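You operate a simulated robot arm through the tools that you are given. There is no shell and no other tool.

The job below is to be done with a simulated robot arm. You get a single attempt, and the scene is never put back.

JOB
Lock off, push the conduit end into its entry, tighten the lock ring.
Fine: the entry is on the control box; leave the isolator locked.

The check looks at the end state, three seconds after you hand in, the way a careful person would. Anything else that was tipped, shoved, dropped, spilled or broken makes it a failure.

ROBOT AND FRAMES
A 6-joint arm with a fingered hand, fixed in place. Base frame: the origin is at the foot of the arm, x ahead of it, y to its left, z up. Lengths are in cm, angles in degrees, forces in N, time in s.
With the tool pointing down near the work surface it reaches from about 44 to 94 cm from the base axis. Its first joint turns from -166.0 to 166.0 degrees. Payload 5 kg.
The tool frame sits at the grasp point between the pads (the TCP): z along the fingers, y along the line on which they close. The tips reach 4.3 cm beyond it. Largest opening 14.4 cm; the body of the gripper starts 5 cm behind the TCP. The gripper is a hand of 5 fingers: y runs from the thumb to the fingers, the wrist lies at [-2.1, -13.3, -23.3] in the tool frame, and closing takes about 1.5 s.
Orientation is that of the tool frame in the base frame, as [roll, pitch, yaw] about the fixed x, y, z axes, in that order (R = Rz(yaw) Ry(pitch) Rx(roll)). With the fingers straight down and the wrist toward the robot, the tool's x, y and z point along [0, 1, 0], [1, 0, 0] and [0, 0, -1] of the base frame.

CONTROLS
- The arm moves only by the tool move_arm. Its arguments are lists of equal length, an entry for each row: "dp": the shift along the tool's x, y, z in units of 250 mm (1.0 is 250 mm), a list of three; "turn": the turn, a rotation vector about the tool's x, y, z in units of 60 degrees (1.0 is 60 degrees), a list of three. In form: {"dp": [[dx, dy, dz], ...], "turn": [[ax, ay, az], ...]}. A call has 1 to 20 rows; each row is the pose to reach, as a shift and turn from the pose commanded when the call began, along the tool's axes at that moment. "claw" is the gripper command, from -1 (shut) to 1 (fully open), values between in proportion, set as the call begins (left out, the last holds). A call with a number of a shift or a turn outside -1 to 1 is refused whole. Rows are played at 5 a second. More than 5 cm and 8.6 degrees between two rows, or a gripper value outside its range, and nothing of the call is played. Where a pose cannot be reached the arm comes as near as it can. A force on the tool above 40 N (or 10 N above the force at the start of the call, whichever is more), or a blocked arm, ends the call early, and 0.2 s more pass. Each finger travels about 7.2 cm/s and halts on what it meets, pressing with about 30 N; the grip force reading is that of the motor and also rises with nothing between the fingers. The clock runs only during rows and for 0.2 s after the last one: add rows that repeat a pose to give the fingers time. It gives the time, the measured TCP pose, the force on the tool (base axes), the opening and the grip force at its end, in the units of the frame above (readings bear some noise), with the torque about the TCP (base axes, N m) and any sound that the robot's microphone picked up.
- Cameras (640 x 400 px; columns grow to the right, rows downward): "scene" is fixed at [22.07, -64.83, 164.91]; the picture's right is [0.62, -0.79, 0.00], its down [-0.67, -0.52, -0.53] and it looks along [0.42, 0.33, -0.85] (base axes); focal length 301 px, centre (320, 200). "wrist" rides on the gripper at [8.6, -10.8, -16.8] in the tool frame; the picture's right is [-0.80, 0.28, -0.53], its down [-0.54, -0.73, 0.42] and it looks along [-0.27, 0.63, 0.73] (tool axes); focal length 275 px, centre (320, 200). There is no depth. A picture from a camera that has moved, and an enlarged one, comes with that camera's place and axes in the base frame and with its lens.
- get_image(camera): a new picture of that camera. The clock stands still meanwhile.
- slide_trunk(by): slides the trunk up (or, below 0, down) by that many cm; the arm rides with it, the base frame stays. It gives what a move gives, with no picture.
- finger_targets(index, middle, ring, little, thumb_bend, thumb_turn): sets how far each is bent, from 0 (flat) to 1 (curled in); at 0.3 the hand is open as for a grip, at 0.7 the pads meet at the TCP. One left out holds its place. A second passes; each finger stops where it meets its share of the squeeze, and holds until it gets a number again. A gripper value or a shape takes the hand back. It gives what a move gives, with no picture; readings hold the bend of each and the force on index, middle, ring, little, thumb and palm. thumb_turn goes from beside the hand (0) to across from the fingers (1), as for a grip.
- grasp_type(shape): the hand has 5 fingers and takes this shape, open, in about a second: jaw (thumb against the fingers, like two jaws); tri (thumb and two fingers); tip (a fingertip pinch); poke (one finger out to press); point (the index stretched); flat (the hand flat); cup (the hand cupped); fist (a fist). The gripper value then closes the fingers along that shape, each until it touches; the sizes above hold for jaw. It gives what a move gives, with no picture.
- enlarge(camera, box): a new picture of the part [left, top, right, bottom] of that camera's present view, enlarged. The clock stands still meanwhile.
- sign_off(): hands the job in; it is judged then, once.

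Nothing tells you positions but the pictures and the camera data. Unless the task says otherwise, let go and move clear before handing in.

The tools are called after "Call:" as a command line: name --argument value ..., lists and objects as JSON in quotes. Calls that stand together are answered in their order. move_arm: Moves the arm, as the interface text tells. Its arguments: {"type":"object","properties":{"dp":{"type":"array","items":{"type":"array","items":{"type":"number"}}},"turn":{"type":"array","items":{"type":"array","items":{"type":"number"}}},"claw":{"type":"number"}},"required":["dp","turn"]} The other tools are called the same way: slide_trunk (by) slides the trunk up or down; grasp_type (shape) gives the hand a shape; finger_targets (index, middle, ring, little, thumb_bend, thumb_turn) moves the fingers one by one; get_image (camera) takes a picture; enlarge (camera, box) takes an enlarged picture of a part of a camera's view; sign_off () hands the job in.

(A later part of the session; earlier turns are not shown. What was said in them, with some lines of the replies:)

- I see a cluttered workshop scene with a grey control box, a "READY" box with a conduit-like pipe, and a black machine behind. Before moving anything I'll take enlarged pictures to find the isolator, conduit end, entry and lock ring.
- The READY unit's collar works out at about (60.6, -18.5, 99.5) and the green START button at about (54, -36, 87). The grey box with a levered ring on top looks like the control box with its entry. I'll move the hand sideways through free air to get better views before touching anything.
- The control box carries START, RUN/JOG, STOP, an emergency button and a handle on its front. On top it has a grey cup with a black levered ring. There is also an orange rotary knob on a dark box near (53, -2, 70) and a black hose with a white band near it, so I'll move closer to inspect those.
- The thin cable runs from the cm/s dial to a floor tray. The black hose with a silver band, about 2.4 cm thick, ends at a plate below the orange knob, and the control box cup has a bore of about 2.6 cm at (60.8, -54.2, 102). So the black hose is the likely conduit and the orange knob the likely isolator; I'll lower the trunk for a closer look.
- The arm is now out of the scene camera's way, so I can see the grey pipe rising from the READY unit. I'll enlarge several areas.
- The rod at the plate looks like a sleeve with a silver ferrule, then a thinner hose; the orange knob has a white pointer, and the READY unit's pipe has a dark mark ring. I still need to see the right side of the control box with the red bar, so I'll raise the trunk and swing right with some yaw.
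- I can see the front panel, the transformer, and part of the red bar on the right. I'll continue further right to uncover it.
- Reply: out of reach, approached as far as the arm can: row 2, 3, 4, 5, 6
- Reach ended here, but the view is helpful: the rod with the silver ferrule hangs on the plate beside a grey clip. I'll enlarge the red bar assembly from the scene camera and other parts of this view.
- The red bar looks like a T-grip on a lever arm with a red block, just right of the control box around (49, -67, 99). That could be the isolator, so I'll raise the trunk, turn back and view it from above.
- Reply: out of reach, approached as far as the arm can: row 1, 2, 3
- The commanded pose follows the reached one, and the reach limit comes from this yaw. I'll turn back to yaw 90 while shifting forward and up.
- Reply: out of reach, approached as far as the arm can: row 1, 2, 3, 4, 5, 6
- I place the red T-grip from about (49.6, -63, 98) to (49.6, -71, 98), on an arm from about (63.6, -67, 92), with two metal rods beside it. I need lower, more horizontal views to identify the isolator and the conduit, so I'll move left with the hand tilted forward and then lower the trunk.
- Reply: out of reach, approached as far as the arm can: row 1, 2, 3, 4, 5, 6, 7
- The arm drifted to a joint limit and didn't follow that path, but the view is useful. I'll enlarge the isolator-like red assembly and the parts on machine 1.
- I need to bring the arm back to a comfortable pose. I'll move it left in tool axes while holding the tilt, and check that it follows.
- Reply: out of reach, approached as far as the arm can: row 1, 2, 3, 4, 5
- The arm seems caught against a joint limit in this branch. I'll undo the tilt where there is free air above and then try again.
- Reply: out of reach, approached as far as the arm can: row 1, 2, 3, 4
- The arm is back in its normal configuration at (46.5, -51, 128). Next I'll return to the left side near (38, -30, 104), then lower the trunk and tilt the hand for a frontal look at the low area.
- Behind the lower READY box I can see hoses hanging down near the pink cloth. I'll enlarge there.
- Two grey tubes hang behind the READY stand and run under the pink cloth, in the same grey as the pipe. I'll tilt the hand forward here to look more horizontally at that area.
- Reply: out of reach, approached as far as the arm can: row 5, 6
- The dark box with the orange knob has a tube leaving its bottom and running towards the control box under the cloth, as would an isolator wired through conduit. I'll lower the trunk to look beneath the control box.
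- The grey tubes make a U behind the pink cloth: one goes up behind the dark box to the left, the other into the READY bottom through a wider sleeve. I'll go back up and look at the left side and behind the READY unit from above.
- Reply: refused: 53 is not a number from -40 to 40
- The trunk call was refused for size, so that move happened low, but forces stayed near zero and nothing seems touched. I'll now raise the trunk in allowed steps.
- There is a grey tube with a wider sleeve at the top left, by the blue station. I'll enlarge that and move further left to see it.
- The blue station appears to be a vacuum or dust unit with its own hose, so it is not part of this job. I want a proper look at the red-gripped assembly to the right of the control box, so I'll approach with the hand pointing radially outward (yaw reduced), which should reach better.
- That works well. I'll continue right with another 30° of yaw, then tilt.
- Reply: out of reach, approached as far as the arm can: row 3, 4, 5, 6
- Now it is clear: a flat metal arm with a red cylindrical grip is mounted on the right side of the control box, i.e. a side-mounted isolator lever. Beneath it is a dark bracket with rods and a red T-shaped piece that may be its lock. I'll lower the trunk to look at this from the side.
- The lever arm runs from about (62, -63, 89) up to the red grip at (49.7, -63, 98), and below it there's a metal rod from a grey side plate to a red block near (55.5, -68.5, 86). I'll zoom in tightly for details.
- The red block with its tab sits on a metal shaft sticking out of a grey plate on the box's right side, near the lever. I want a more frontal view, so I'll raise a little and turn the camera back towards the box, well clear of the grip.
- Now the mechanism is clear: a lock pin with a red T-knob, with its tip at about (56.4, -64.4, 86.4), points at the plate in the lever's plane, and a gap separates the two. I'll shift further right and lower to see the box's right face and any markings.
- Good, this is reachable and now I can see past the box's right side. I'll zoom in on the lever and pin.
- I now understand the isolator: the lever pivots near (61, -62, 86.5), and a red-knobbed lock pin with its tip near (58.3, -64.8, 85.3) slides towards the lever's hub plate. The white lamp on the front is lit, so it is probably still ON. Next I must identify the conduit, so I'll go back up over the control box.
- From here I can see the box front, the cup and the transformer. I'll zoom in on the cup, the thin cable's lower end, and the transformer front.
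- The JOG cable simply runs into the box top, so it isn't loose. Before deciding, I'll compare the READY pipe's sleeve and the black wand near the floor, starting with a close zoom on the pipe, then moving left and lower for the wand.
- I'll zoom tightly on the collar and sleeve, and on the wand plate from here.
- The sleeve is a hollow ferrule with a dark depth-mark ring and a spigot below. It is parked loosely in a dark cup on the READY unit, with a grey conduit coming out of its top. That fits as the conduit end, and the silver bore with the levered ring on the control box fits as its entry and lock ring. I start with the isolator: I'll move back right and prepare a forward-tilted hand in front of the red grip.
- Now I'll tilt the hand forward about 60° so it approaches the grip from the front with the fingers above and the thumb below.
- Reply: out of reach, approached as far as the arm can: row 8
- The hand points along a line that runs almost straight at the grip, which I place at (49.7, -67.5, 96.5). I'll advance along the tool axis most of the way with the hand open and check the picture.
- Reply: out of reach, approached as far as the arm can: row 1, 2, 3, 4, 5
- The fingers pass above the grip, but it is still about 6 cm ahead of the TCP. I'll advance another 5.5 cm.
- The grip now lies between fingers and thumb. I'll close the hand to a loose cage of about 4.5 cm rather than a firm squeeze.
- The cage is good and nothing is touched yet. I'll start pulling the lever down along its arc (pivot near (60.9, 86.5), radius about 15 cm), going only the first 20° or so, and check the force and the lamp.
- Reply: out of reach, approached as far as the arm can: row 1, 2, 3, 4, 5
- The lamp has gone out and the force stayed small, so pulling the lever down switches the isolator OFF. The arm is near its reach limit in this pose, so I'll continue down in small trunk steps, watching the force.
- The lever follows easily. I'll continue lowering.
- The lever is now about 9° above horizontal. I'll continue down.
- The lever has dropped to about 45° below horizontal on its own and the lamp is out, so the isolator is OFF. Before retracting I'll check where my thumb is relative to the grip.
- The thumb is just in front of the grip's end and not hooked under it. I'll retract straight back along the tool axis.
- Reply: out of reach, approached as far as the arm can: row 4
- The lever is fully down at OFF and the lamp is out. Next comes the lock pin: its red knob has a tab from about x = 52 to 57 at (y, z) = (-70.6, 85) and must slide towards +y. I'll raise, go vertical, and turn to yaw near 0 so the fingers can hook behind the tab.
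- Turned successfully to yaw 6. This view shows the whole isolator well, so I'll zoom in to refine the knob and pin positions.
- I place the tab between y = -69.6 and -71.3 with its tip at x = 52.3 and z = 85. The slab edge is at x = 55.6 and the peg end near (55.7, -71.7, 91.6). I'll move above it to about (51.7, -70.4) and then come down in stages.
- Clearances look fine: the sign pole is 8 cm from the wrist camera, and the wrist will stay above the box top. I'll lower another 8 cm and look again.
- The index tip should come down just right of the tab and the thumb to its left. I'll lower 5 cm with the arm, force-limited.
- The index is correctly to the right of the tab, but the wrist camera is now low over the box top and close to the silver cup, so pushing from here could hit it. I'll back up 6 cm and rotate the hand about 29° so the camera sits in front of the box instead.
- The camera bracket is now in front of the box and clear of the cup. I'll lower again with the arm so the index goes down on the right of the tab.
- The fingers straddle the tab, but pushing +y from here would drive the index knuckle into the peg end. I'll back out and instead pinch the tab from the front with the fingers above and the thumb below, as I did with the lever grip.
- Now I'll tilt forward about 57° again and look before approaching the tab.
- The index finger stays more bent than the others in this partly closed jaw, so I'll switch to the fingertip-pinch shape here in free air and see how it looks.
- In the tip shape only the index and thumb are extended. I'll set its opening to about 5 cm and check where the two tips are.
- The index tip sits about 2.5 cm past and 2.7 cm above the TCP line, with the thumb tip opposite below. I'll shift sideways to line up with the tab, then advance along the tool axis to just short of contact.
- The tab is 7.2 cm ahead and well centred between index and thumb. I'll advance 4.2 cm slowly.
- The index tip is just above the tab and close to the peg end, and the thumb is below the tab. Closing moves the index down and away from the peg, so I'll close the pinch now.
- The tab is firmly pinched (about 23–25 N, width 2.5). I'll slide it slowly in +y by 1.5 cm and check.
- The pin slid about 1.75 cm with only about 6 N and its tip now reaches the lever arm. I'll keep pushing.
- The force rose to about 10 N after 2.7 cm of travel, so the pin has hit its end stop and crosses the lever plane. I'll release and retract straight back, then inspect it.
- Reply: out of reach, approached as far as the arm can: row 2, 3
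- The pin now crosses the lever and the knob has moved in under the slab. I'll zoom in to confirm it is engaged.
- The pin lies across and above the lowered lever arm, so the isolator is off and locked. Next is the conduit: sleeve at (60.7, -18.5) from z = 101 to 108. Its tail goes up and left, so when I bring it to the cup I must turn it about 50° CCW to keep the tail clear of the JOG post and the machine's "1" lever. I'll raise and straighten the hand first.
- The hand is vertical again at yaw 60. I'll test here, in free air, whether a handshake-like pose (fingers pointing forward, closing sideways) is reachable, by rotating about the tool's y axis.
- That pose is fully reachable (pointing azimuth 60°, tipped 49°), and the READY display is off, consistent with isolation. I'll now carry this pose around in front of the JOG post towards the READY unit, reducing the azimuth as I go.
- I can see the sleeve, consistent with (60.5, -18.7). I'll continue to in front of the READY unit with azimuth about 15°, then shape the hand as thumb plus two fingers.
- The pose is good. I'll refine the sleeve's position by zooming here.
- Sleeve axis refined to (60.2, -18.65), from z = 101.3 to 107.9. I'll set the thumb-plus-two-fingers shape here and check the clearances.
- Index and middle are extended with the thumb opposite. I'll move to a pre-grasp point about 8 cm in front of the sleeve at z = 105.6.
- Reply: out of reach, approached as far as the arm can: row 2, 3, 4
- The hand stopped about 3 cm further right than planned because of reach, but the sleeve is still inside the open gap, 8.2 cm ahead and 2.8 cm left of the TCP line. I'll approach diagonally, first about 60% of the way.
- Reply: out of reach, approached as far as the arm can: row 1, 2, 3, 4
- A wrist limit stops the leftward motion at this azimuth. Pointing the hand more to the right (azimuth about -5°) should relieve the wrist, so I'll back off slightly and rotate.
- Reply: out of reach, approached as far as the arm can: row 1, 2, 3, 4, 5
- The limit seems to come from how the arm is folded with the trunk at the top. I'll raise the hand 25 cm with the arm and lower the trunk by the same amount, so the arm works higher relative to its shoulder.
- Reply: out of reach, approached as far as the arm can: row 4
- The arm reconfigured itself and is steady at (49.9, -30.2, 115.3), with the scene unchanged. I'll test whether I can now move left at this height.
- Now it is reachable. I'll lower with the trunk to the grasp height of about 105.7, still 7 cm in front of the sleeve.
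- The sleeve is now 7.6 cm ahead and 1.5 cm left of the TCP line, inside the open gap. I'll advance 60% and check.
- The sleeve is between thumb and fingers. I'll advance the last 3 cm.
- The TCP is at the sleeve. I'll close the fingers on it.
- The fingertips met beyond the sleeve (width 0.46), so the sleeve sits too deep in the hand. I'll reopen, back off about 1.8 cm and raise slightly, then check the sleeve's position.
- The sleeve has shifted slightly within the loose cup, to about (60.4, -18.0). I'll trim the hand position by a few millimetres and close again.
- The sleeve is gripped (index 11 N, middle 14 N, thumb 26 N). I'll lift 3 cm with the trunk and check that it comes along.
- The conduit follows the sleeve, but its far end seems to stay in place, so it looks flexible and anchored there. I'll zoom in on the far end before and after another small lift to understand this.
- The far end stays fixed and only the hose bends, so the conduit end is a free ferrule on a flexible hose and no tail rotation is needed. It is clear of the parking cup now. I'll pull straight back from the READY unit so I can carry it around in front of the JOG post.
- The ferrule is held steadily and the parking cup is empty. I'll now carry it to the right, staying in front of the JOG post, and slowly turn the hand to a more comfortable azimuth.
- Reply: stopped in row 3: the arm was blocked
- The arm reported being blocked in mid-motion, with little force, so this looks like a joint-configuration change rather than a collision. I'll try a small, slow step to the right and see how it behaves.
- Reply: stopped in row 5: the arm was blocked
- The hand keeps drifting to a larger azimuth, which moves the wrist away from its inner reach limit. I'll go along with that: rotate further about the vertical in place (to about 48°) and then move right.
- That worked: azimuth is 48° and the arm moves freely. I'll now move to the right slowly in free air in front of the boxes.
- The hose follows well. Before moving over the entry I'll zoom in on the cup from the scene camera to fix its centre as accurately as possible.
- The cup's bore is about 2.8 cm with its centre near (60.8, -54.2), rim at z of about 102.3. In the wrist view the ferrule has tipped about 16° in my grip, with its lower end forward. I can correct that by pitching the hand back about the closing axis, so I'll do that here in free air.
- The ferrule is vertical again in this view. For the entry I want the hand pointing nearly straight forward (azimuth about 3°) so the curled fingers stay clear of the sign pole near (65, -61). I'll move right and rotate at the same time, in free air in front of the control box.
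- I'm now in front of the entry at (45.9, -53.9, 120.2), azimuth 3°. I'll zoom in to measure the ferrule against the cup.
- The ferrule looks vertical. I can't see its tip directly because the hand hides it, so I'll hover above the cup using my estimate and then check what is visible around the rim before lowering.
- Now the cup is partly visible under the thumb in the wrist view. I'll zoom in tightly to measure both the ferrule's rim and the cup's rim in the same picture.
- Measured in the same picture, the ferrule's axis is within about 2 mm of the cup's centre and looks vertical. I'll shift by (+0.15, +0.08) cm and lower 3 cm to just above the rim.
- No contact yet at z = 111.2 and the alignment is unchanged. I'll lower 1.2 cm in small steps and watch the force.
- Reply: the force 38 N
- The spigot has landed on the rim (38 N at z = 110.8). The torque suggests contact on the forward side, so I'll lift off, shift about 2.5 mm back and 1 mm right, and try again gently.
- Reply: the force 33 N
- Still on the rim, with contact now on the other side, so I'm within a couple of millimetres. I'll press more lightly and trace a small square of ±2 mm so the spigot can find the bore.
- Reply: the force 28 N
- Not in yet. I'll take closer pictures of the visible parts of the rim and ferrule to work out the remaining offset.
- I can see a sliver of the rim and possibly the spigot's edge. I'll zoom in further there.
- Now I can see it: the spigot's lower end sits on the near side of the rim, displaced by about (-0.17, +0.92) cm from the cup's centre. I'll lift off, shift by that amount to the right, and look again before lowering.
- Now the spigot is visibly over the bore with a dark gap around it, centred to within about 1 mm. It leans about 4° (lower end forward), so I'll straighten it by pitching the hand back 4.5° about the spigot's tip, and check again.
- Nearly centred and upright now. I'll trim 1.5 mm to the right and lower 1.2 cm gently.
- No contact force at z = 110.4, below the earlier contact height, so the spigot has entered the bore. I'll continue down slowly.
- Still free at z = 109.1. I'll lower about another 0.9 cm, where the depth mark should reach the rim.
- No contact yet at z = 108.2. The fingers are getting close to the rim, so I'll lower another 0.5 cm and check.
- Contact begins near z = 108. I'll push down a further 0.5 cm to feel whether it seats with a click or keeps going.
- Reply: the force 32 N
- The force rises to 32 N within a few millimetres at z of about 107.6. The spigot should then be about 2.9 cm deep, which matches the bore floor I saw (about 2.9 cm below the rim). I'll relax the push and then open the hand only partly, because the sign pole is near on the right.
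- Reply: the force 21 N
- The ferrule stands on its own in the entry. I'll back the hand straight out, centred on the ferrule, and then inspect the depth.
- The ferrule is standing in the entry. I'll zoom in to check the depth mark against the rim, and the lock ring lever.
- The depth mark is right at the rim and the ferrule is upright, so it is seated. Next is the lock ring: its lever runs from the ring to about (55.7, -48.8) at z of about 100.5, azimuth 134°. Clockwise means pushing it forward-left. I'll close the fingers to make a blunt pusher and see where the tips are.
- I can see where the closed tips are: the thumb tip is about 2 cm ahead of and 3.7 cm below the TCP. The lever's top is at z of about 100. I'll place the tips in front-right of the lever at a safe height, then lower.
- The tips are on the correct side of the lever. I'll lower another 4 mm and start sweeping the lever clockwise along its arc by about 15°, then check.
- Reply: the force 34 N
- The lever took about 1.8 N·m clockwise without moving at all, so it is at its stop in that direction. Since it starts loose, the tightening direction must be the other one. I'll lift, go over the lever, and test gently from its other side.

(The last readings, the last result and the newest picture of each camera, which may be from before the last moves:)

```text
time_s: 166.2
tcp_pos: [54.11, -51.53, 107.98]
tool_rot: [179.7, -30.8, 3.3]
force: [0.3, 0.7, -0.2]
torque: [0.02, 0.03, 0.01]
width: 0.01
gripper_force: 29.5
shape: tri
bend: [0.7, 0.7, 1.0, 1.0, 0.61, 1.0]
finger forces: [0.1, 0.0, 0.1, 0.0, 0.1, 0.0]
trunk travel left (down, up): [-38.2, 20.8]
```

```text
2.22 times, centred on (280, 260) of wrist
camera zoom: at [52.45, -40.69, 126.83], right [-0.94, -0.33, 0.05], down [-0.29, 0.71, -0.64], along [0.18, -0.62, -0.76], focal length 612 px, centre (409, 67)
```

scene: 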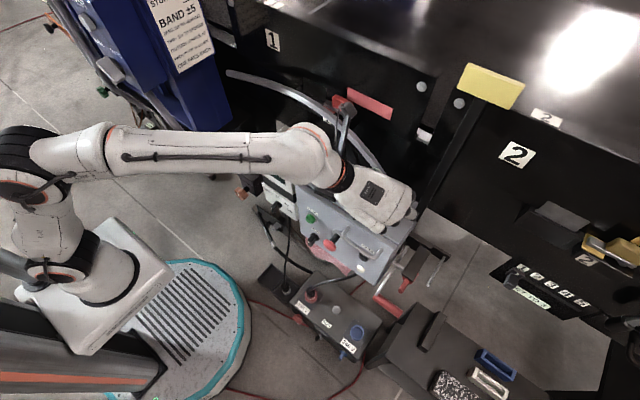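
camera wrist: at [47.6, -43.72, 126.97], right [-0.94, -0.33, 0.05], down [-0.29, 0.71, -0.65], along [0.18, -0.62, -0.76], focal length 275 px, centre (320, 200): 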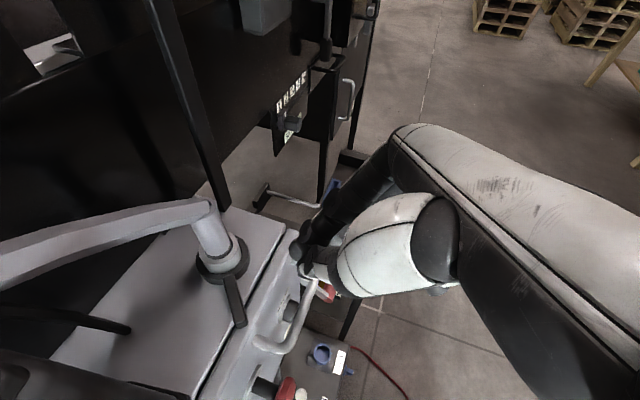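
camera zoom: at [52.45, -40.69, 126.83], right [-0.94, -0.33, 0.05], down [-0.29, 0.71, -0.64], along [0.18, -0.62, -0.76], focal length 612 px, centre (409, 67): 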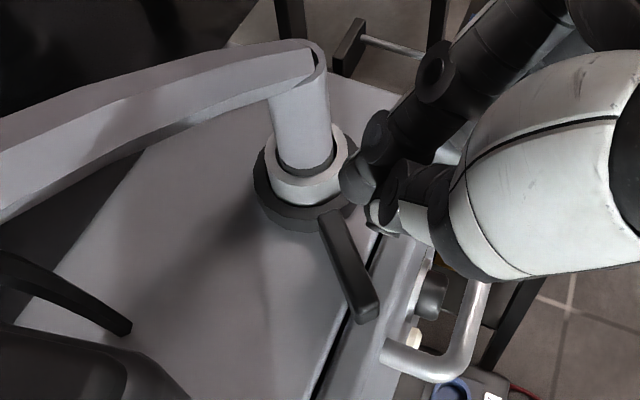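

The lever is where it was. I'll move over to its back-left side at safe height and look before lowering.

Call:
move_arm --dp '[[0.041, -0.043, 0.025], [0.082, -0.086, 0.049], [0.1227, -0.1284, 0.0737], [0.1227, -0.1284, 0.0737]]' --turn '[[0, 0, 0], [0, 0, 0], [0, 0, 0], [0, 0, 0]]'

Call:
enlarge --camera "wrist" --box '[220, 170, 400, 340]'

Call:
enlarge --camera "scene" --box '[310, 130, 430, 250]'

```text
time_s: 167.2
tcp_pos: [57.47, -48.22, 108.13]
tool_rot: [179.7, -31.0, 3.2]
force: [-0.4, -0.1, 0.1]
torque: [0.0, 0.0, 0.01]
width: 0.0
gripper_force: 30.1
shape: tri
bend: [0.7, 0.7, 1.0, 1.0, 0.61, 1.0]
finger forces: [0.0, 0.0, 0.1, 0.0, 0.0, 0.0]
trunk travel left (down, up): [-38.2, 20.8]
```

```text
2.35 times, centred on (310, 255) of wrist
camera zoom: at [55.8, -37.3, 126.81], right [-0.94, -0.33, 0.05], down [-0.29, 0.71, -0.65], along [0.18, -0.62, -0.76], focal length 648 px, centre (344, 71)
```

zoom: 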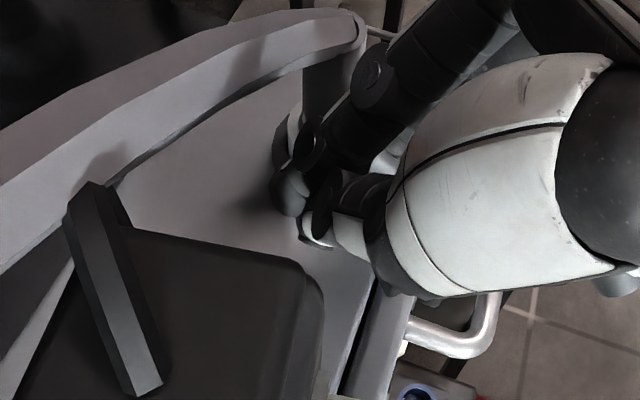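

```text
3.33 times, centred on (370, 190) of scene
camera zoom: at [22.07, -64.83, 164.91], right [0.62, -0.79, 0.0], down [-0.67, -0.52, -0.53], along [0.42, 0.33, -0.85], focal length 1002 px, centre (153, 233)
```

zoom: 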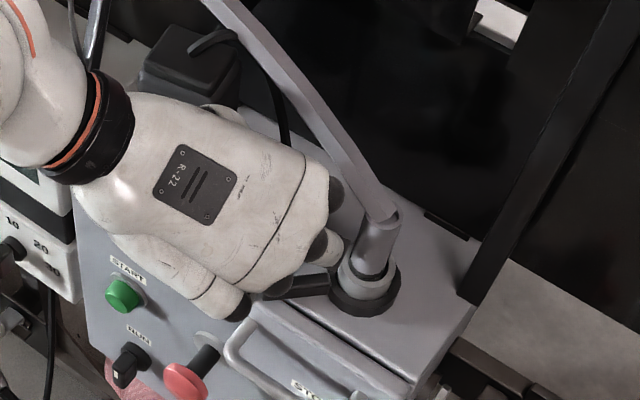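

There is enough room above the JOG post and its cable. I'll lower on the back-left side of the lever, keeping a few millimetres of clearance.

Call:
move_arm --dp '[[0.0108, -0.0113, 0.0065], [-0.0134, -0.0113, 0.0468], [-0.0376, -0.0113, 0.087], [-0.0618, -0.0113, 0.1273], [-0.086, -0.0113, 0.1675], [-0.086, -0.0113, 0.1675]]' --turn '[[0, 0, 0], [0, 0, 0], [0, 0, 0], [0, 0, 0], [0, 0, 0], [0, 0, 0]]'

Call:
enlarge --camera "wrist" --box '[220, 170, 400, 340]'

Call:
enlarge --camera "scene" --box '[330, 160, 430, 260]'

```text
time_s: 168.6
tcp_pos: [57.68, -47.79, 103.44]
tool_rot: [179.6, -30.9, 3.3]
force: [1.4, 0.4, 5.9]
torque: [-0.13, -0.04, 0.01]
width: 0.01
gripper_force: 30.0
shape: tri
bend: [0.7, 0.7, 1.0, 1.0, 0.61, 1.0]
finger forces: [0.1, 0.0, 0.0, 0.1, 0.0, 0.0]
trunk travel left (down, up): [-38.2, 20.8]
```

```text
2.35 times, centred on (310, 255) of wrist
camera zoom: at [55.96, -36.87, 122.25], right [-0.94, -0.33, 0.05], down [-0.29, 0.71, -0.65], along [0.18, -0.62, -0.76], focal length 648 px, centre (344, 71)
```

zoom: 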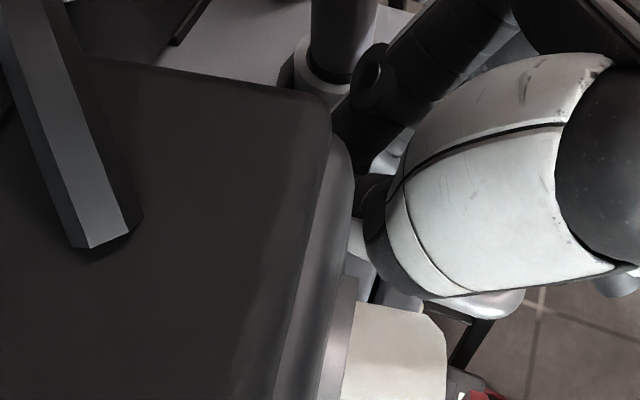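

```text
4.00 times, centred on (380, 210) of scene
camera zoom: at [22.07, -64.83, 164.91], right [0.62, -0.79, 0.0], down [-0.67, -0.52, -0.53], along [0.42, 0.33, -0.85], focal length 1202 px, centre (80, 160)
```

zoom: 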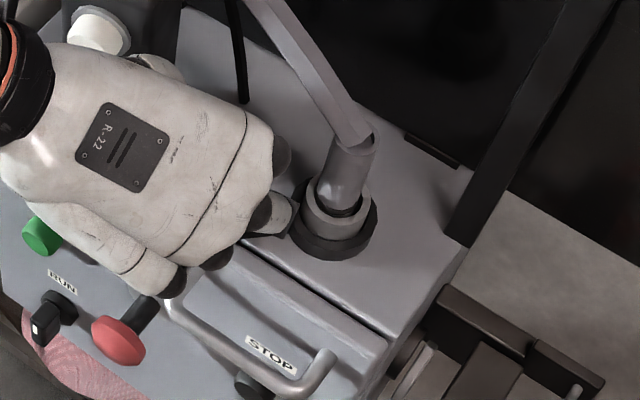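

The tips are lightly touching the box top, so I'll lift 2–3 mm and then pull the lever counter-clockwise (towards me and right) along its arc by a few degrees to test it.

Call:
move_arm --dp '[[0.0052, 0, -0.0086], [-0.0055, 0.0073, -0.015], [-0.0161, 0.0147, -0.0213], [-0.0277, 0.0226, -0.0283], [-0.0392, 0.0305, -0.0352], [-0.0392, 0.0305, -0.0352]]' --turn '[[0, 0, 0], [0, 0, 0], [0, 0, 0], [0, 0, 0], [0, 0, 0], [0, 0, 0]]'

Call:
enlarge --camera "scene" --box '[330, 160, 430, 260]'

Call:
get_image --camera "wrist"

```text
time_s: 170.0
tcp_pos: [56.51, -48.73, 103.56]
tool_rot: [179.6, -30.9, 3.2]
force: [2.1, 0.6, 3.2]
torque: [-0.05, -0.05, 0.0]
width: 0.0
gripper_force: 29.8
shape: tri
bend: [0.7, 0.7, 1.0, 1.0, 0.61, 1.0]
finger forces: [0.0, 0.0, 0.1, 0.1, 0.0, 0.0]
trunk travel left (down, up): [-38.2, 20.8]
```

```text
4.00 times, centred on (380, 210) of scene
camera zoom: at [22.07, -64.83, 164.91], right [0.62, -0.79, 0.0], down [-0.67, -0.52, -0.53], along [0.42, 0.33, -0.85], focal length 1202 px, centre (80, 160)
```

zoom: 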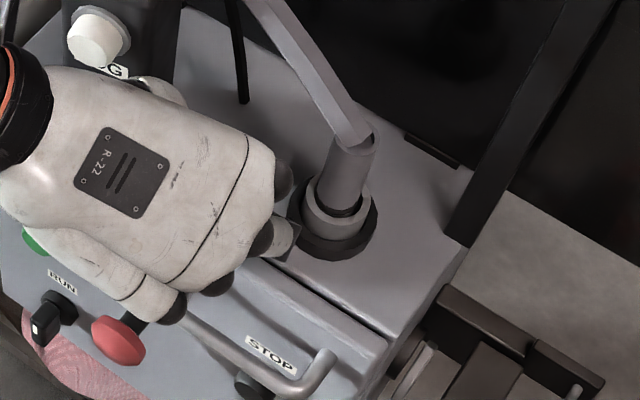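

```text
taken
camera wrist: at [54.69, -37.82, 122.42], right [-0.94, -0.33, 0.05], down [-0.29, 0.71, -0.65], along [0.18, -0.62, -0.76], focal length 275 px, centre (320, 200)
```

wrist: 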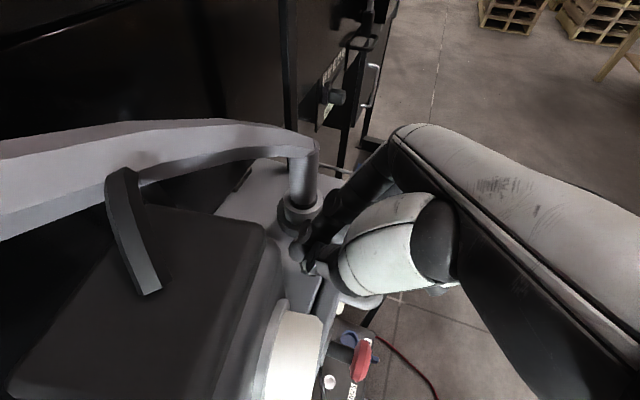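

Only about 2 N, so either the lever turns easily this way or I'm not touching it yet. I'll zoom in on the lever.

Call:
enlarge --camera "wrist" --box '[260, 170, 380, 310]'

Call:
enlarge --camera "scene" --box '[365, 195, 410, 240]'

```text
2.86 times, centred on (320, 240) of wrist
camera zoom: at [54.69, -37.82, 122.42], right [-0.94, -0.33, 0.05], down [-0.29, 0.71, -0.65], along [0.18, -0.62, -0.76], focal length 786 px, centre (320, 86)
```

zoom: 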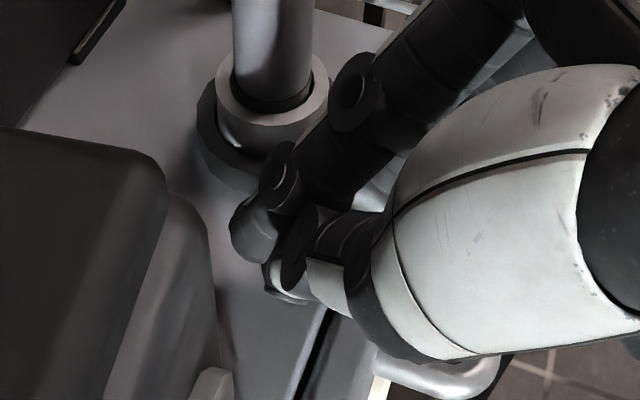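

```text
8.89 times, centred on (388, 218) of scene
camera zoom: at [22.07, -64.83, 164.91], right [0.62, -0.79, 0.0], down [-0.67, -0.52, -0.53], along [0.42, 0.33, -0.85], focal length 2672 px, centre (-280, 44)
```

zoom: 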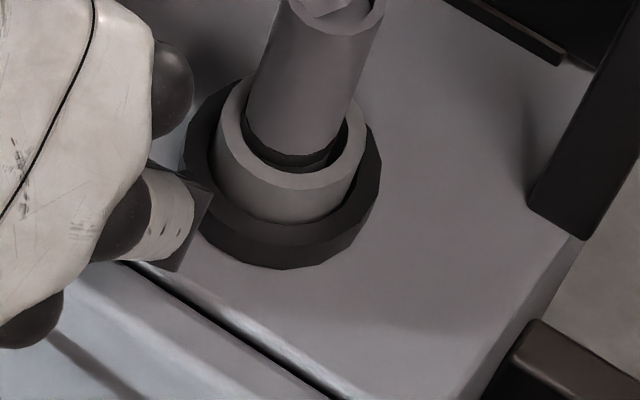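

The lever is hidden under my fingers. I'll continue a little further counter-clockwise and watch the force.

Call:
move_arm --dp '[[-0.0122, 0.0073, -0.0073], [-0.0244, 0.0145, -0.0146], [-0.0338, 0.0253, -0.0203], [-0.0432, 0.0361, -0.026], [-0.0517, 0.0484, -0.031], [-0.0601, 0.0607, -0.0361], [-0.0601, 0.0607, -0.0361]]' --turn '[[0, 0, 0], [0, 0, 0], [0, 0, 0], [0, 0, 0], [0, 0, 0], [0, 0, 0], [0, 0, 0]]'

Call:
enlarge --camera "wrist" --box '[250, 170, 390, 330]'

Call:
enlarge --camera "scene" --box '[345, 180, 415, 250]'

```text
time_s: 171.6
tcp_pos: [54.54, -50.31, 103.74]
tool_rot: [179.7, -30.9, 3.2]
force: [1.4, 2.1, 2.7]
torque: [-0.03, -0.03, 0.03]
width: 0.0
gripper_force: 29.9
shape: tri
bend: [0.7, 0.7, 1.0, 1.0, 0.61, 1.0]
finger forces: [0.1, 0.1, 0.1, 0.0, 0.0, 0.0]
trunk travel left (down, up): [-38.2, 20.8]
```

```text
2.50 times, centred on (320, 250) of wrist
camera zoom: at [52.97, -39.46, 122.46], right [-0.94, -0.33, 0.05], down [-0.29, 0.71, -0.65], along [0.18, -0.62, -0.76], focal length 688 px, centre (320, 75)
```

zoom: 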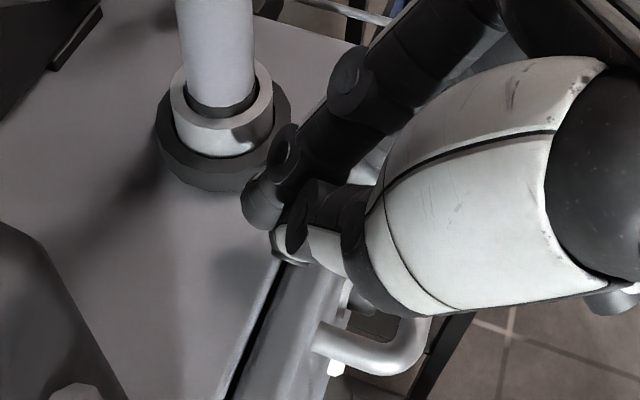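

```text
5.71 times, centred on (380, 215) of scene
camera zoom: at [22.07, -64.83, 164.91], right [0.62, -0.79, 0.0], down [-0.67, -0.52, -0.53], along [0.42, 0.33, -0.85], focal length 1718 px, centre (-23, 114)
```

zoom: 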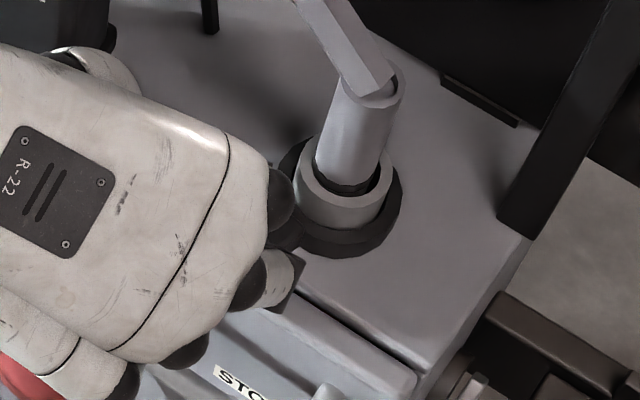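

The lever is no longer where it was: it turns counter-clockwise with only 2–3 N, so the tight end must lie that way. I'll keep following the arc until resistance builds up.

Call:
move_arm --dp '[[-0.0037, 0.0286, -0.0022], [-0.015, 0.0567, -0.009], [-0.0229, 0.0867, -0.0138], [-0.0277, 0.1172, -0.0167], [-0.0295, 0.1483, -0.0178], [-0.0295, 0.1483, -0.0178]]' --turn '[[0, 0, 0], [0, 0, 0], [0, 0, 0], [0, 0, 0], [0, 0, 0], [0, 0, 0]]'

Call:
enlarge --camera "wrist" --box '[230, 170, 370, 330]'

Call:
enlarge --camera "scene" --box '[345, 180, 415, 250]'

```text
time_s: 173.0
tcp_pos: [53.91, -53.96, 103.64]
tool_rot: [179.7, -30.8, 3.3]
force: [-0.5, 1.7, 2.0]
torque: [-0.02, -0.02, 0.01]
width: 0.0
gripper_force: 29.9
shape: tri
bend: [0.7, 0.7, 1.0, 1.0, 0.61, 1.0]
finger forces: [0.1, 0.1, 0.0, 0.1, 0.0, 0.0]
trunk travel left (down, up): [-38.2, 20.8]
```

```text
2.50 times, centred on (300, 250) of wrist
camera zoom: at [52.27, -43.19, 122.4], right [-0.94, -0.33, 0.05], down [-0.29, 0.71, -0.65], along [0.18, -0.62, -0.76], focal length 688 px, centre (370, 75)
```

zoom: 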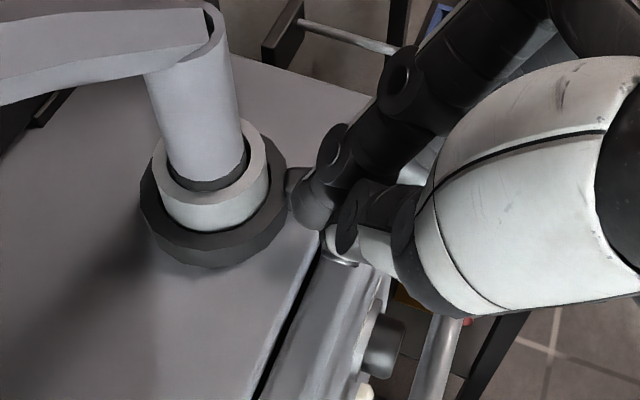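

```text
5.71 times, centred on (380, 215) of scene
camera zoom: at [22.07, -64.83, 164.91], right [0.62, -0.79, 0.0], down [-0.67, -0.52, -0.53], along [0.42, 0.33, -0.85], focal length 1718 px, centre (-23, 114)
```

zoom: 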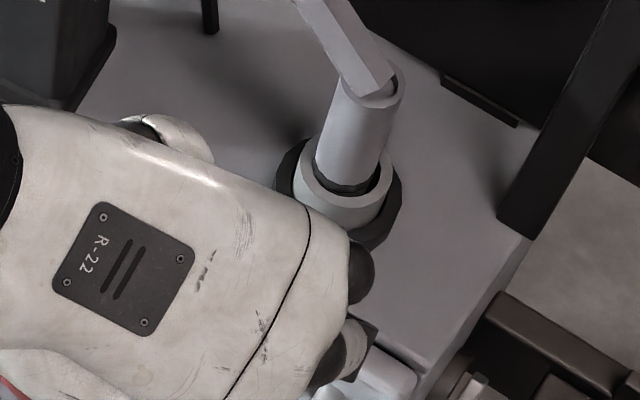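

Still light, and the lever root is now on the front side of the ring. I'll continue along the arc towards the right-front.

Call:
move_arm --dp '[[0.0004, 0.0353, 0.0002], [0.0052, 0.066, 0.0031], [0.0131, 0.0957, 0.0078], [0.0242, 0.1245, 0.0144], [0.0242, 0.1245, 0.0144]]' --turn '[[0, 0, 0], [0, 0, 0], [0, 0, 0], [0, 0, 0], [0, 0, 0]]'

Call:
enlarge --camera "wrist" --box '[200, 150, 360, 310]'

Call:
enlarge --camera "scene" --box '[345, 180, 425, 260]'

```text
time_s: 174.2
tcp_pos: [54.89, -57.1, 103.63]
tool_rot: [179.7, -30.9, 3.2]
force: [-3.1, 3.4, 2.4]
torque: [0.13, 0.12, 0.05]
width: 0.0
gripper_force: 30.1
shape: tri
bend: [0.7, 0.7, 1.0, 1.0, 0.61, 1.0]
finger forces: [0.0, 0.0, 0.0, 0.0, 0.0, 0.0]
trunk travel left (down, up): [-38.2, 20.8]
```

```text
2.50 times, centred on (280, 230) of wrist
camera zoom: at [53.17, -46.23, 122.46], right [-0.94, -0.33, 0.05], down [-0.29, 0.71, -0.65], along [0.18, -0.62, -0.76], focal length 688 px, centre (420, 125)
```

zoom: 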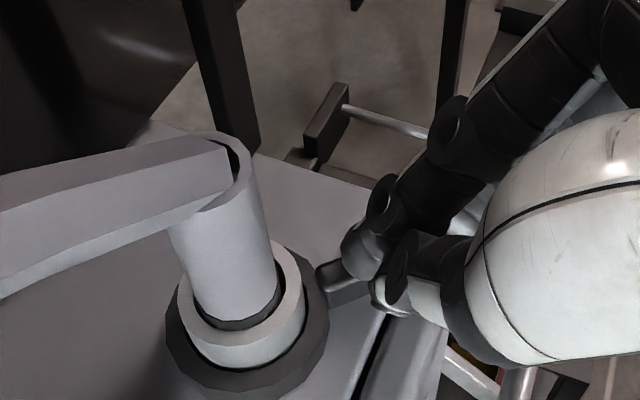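

```text
5.00 times, centred on (385, 220) of scene
camera zoom: at [22.07, -64.83, 164.91], right [0.62, -0.79, 0.0], down [-0.67, -0.52, -0.53], along [0.42, 0.33, -0.85], focal length 1503 px, centre (-5, 100)
```

zoom: 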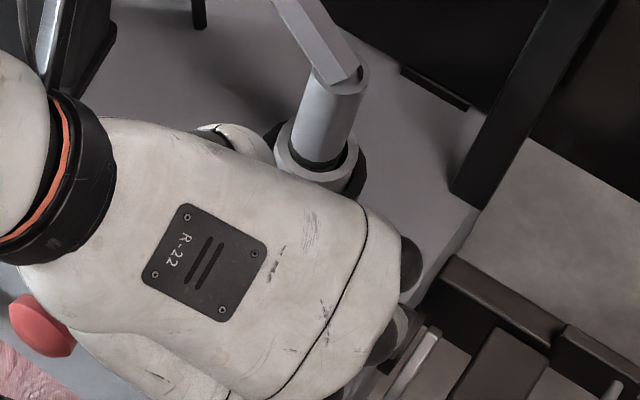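

The lever has now turned roughly 90° and the force is starting to rise (about 5 N). I'll push on a few more degrees and watch for a firm stop.

Call:
move_arm --dp '[[0.0053, 0.0118, 0.0032], [0.0106, 0.0235, 0.0064], [0.0188, 0.0359, 0.0113], [0.027, 0.0482, 0.0162], [0.027, 0.0482, 0.0162]]' --turn '[[0, 0, 0], [0, 0, 0], [0, 0, 0], [0, 0, 0], [0, 0, 0]]'

Call:
enlarge --camera "wrist" --box '[200, 150, 360, 310]'

```text
time_s: 175.2
tcp_pos: [55.18, -57.73, 103.54]
tool_rot: [-180.0, -30.7, 2.9]
force: [-24.7, 23.4, 9.5]
torque: [0.74, 0.85, 0.05]
width: 0.0
gripper_force: 29.8
shape: tri
bend: [0.7, 0.7, 1.0, 1.0, 0.6, 1.0]
finger forces: [0.1, 0.1, 0.0, 0.1, 0.1, 0.0]
trunk travel left (down, up): [-38.2, 20.8]
stopped in row 4: the force on the tool passed its limit at 43 N (the readings are from after the stop); the commanded pose is now the measured one
```

```text
2.50 times, centred on (280, 230) of wrist
camera zoom: at [53.54, -47.0, 122.44], right [-0.94, -0.33, 0.05], down [-0.29, 0.71, -0.64], along [0.17, -0.62, -0.77], focal length 688 px, centre (420, 125)
```

zoom: 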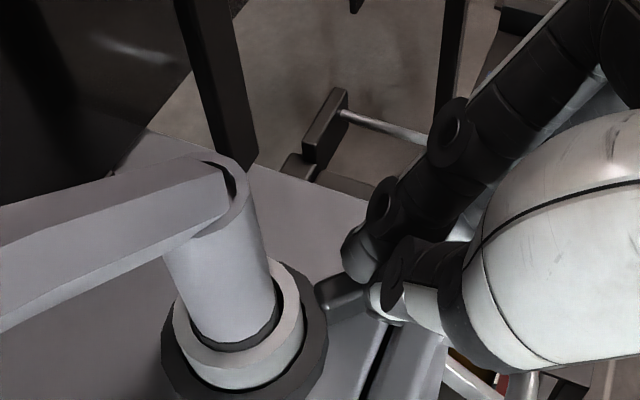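

A firm stop: the lever pushed back with over 40 N (about 2.2 N·m) after about 92° of travel, so the lock ring is tight at its end. I'll ease off, lift clear and inspect everything.

Call:
move_arm --dp '[[-0.01, -0.014, -0.006], [0.03, -0.016, -0.085], [0.075, -0.016, -0.16], [0.09, -0.016, -0.2], [0.06, -0.014, -0.28], [0.06, -0.014, -0.28]]' --turn '[[0, 0, 0], [0, 0, 0], [0, 0, 0], [0, 0, 0], [0, 0, 0], [0, 0, 0]]'

Call:
get_image --camera "wrist"

Call:
enlarge --camera "scene" --box '[345, 170, 435, 260]'

```text
time_s: 176.6
tcp_pos: [53.13, -57.62, 110.18]
tool_rot: [180.0, -30.6, 3.1]
force: [-0.8, -0.7, -0.2]
torque: [0.01, 0.04, 0.01]
width: 0.01
gripper_force: 29.3
shape: tri
bend: [0.7, 0.7, 1.0, 1.0, 0.61, 1.0]
finger forces: [0.0, 0.0, 0.0, 0.1, 0.0, 0.1]
trunk travel left (down, up): [-38.2, 20.8]
```

```text
taken
camera wrist: at [51.5, -46.83, 129.01], right [-0.94, -0.33, 0.05], down [-0.29, 0.71, -0.64], along [0.18, -0.62, -0.77], focal length 275 px, centre (320, 200)
```

wrist: 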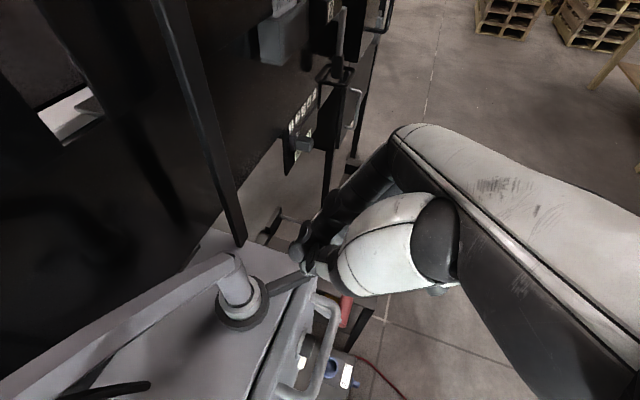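

```text
4.44 times, centred on (390, 215) of scene
camera zoom: at [22.07, -64.83, 164.91], right [0.62, -0.79, 0.0], down [-0.67, -0.52, -0.53], along [0.42, 0.33, -0.85], focal length 1336 px, centre (9, 133)
```

zoom: 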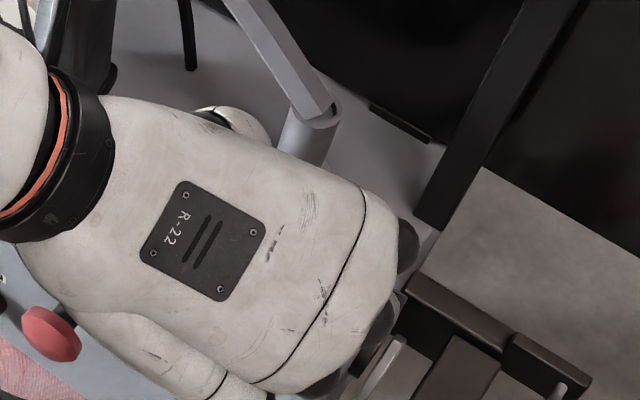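

The lever now points to the front-right. I'll back the hand away to get an unobstructed scene view.

Call:
move_arm --dp '[[-0.13, 0, -0.09], [-0.26, 0, -0.18], [-0.38, 0, -0.27], [-0.38, 0, -0.27]]' --turn '[[0, 0, 0], [0, 0, 0], [0, 0, 0], [0, 0, 0]]'

Call:
enlarge --camera "wrist" --box '[150, 180, 320, 350]'

Call:
get_image --camera "scene"

Call:
enlarge --camera "scene" --box '[345, 170, 435, 260]'

```text
time_s: 177.6
tcp_pos: [41.46, -58.24, 111.07]
tool_rot: [180.0, -30.6, 3.1]
force: [-0.8, -0.3, -0.1]
torque: [0.01, -0.03, 0.02]
width: 0.0
gripper_force: 29.9
shape: tri
bend: [0.7, 0.7, 1.0, 1.0, 0.61, 1.0]
finger forces: [0.0, 0.1, 0.1, 0.0, 0.0, 0.1]
trunk travel left (down, up): [-38.2, 20.8]
```

```text
2.35 times, centred on (235, 265) of wrist
camera zoom: at [39.85, -47.55, 129.92], right [-0.94, -0.33, 0.05], down [-0.29, 0.71, -0.64], along [0.18, -0.62, -0.77], focal length 648 px, centre (520, 47)
```

zoom: 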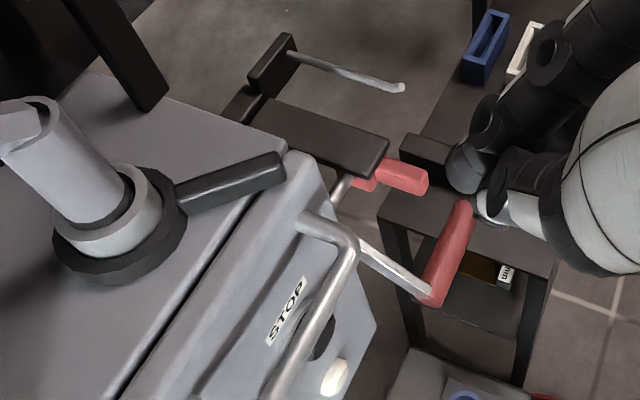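

```text
taken
```

scene: 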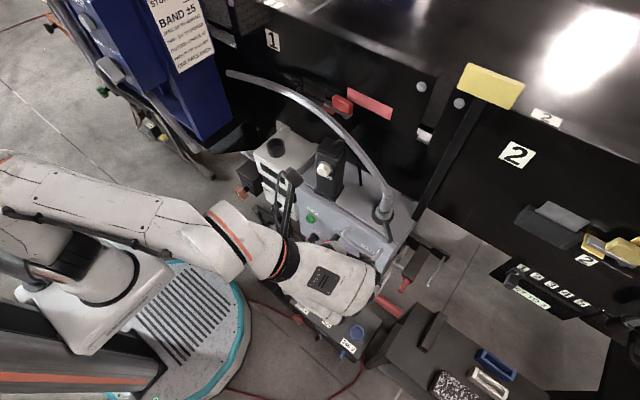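

```text
4.44 times, centred on (390, 215) of scene
camera zoom: at [22.07, -64.83, 164.91], right [0.62, -0.79, 0.0], down [-0.67, -0.52, -0.53], along [0.42, 0.33, -0.85], focal length 1336 px, centre (9, 133)
```

zoom: 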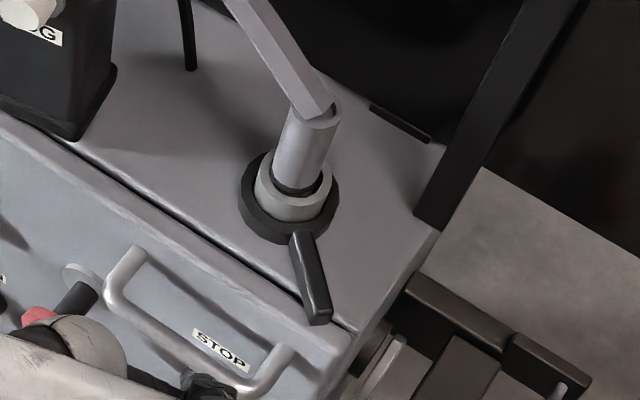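

The lock ring lever has turned about 92° and the ferrule is upright in the entry. I'll zoom in tightly once more on the entry and on the isolator to verify the end state.

Call:
enlarge --camera "scene" --box '[370, 185, 410, 225]'

Call:
enlarge --camera "scene" --box '[380, 230, 460, 300]'

Call:
enlarge --camera "scene" --box '[210, 60, 400, 220]'

Call:
enlarge --camera "wrist" --box '[150, 200, 210, 260]'

```text
10.00 times, centred on (390, 205) of scene
camera zoom: at [22.07, -64.83, 164.91], right [0.62, -0.79, 0.0], down [-0.67, -0.52, -0.53], along [0.42, 0.33, -0.85], focal length 3006 px, centre (-380, 150)
```

zoom: 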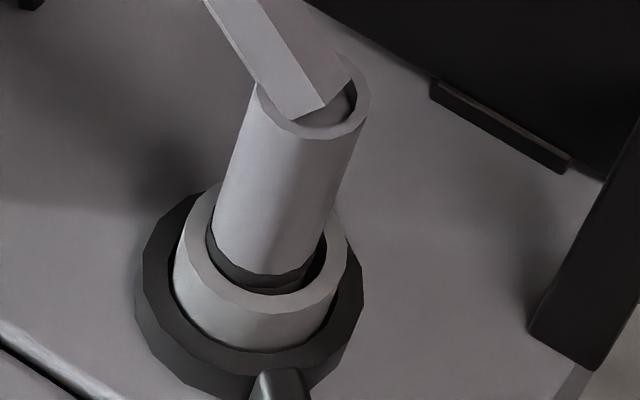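

```text
5.71 times, centred on (420, 265) of scene
camera zoom: at [22.07, -64.83, 164.91], right [0.62, -0.79, 0.0], down [-0.67, -0.52, -0.53], along [0.42, 0.33, -0.85], focal length 1718 px, centre (-251, -171)
```

zoom: 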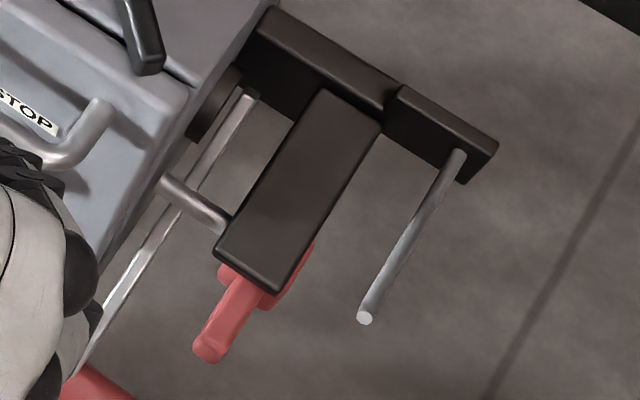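

```text
2.50 times, centred on (305, 140) of scene
camera zoom: at [22.07, -64.83, 164.91], right [0.62, -0.79, 0.0], down [-0.67, -0.52, -0.53], along [0.42, 0.33, -0.85], focal length 752 px, centre (358, 350)
```

zoom: 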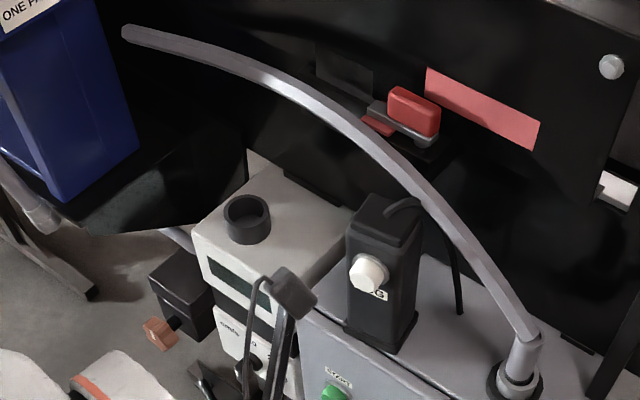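

```text
6.67 times, centred on (180, 230) of wrist
camera zoom: at [39.85, -47.55, 129.92], right [-0.94, -0.33, 0.05], down [-0.29, 0.71, -0.64], along [0.18, -0.62, -0.77], focal length 1835 px, centre (1253, 0)
```

zoom: 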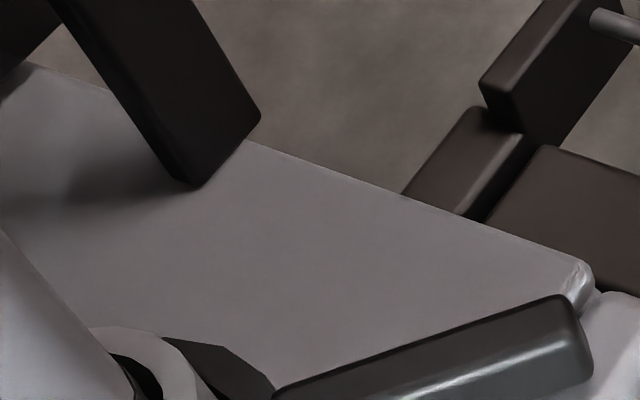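

The mark ring sits just inside the rim, the pin still crosses the lowered isolator lever, and the hose runs freely over to its anchor. I'll check the left area near the blue unit, where the arm had reconfigured itself, to be sure nothing there was disturbed.

Call:
enlarge --camera "scene" --box '[60, 0, 260, 190]'

Call:
enlarge --camera "scene" --box '[230, 220, 430, 390]'

Call:
enlarge --camera "scene" --box '[400, 250, 640, 400]'

```text
2.11 times, centred on (160, 95) of scene
camera zoom: at [22.07, -64.83, 164.91], right [0.62, -0.79, 0.0], down [-0.67, -0.52, -0.53], along [0.42, 0.33, -0.85], focal length 633 px, centre (657, 421)
```

zoom: 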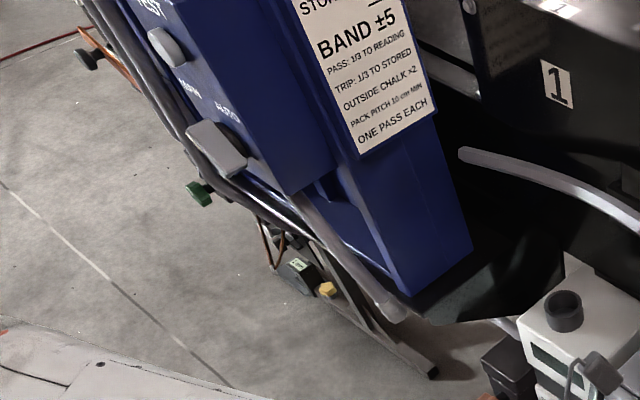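

```text
2.35 times, centred on (330, 305) of scene
camera zoom: at [22.07, -64.83, 164.91], right [0.62, -0.79, 0.0], down [-0.67, -0.52, -0.53], along [0.42, 0.33, -0.85], focal length 707 px, centre (296, -47)
```

zoom: 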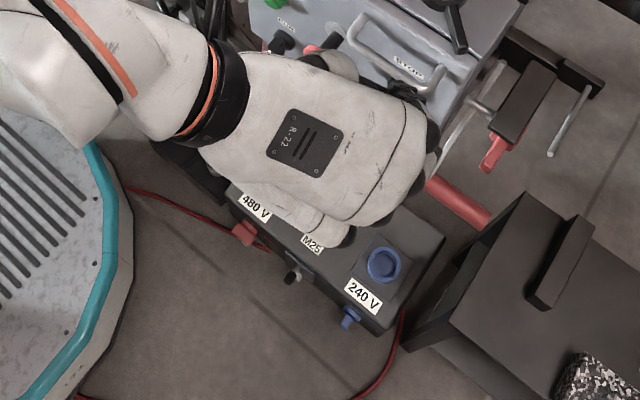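

```text
2.67 times, centred on (520, 325) of scene
camera zoom: at [22.07, -64.83, 164.91], right [0.62, -0.79, 0.0], down [-0.67, -0.52, -0.53], along [0.42, 0.33, -0.85], focal length 802 px, centre (-213, -133)
```

zoom: 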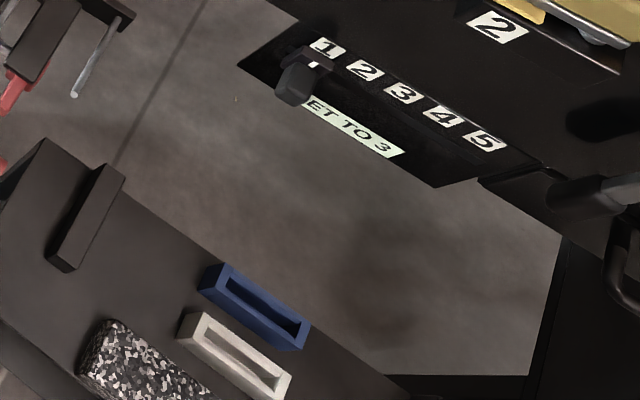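

Everything looks as intended. The isolator lever is down (OFF) with its lock pin across it and the lamp out. The ferrule is seated to its mark in the control box entry, and the lock ring lever is turned to its firm stop. The hand is clear and the surroundings look unchanged, so I'm handing the job in.

Call:
sign_off

```text
The job is handed in.
```

I've handed the job in with all three steps done. The check's result hasn't come back to me.

- **Isolator:** I pulled the lever on the right side of the control box down to OFF, and the white lamp on the front went out. I then slid the red lock pin in to its stop. It now lies across the lever and blocks it from being raised, and I left it that way.
- **Conduit:** I lifted the conduit end out of its parking cup on the READY unit and put it in the entry on top of the control box. I judged that it reached the bottom because the push force rose sharply at the expected depth. Afterwards its dark depth mark sat just inside the rim.
- **Lock ring:** It would not turn clockwise at all. Counter-clockwise it turned freely for a bit over 90° and then hit a firm stop at about 2.2 N·m. I took that stop as tight, since the ring should have started loose. No marking confirmed the direction, so that part is my judgement.

While carrying the conduit, the arm changed its own joint position and twice reported being blocked. I felt very little force, and the area there looked unchanged in the pictures afterwards. The hand had let go and was clear of everything when I handed in.
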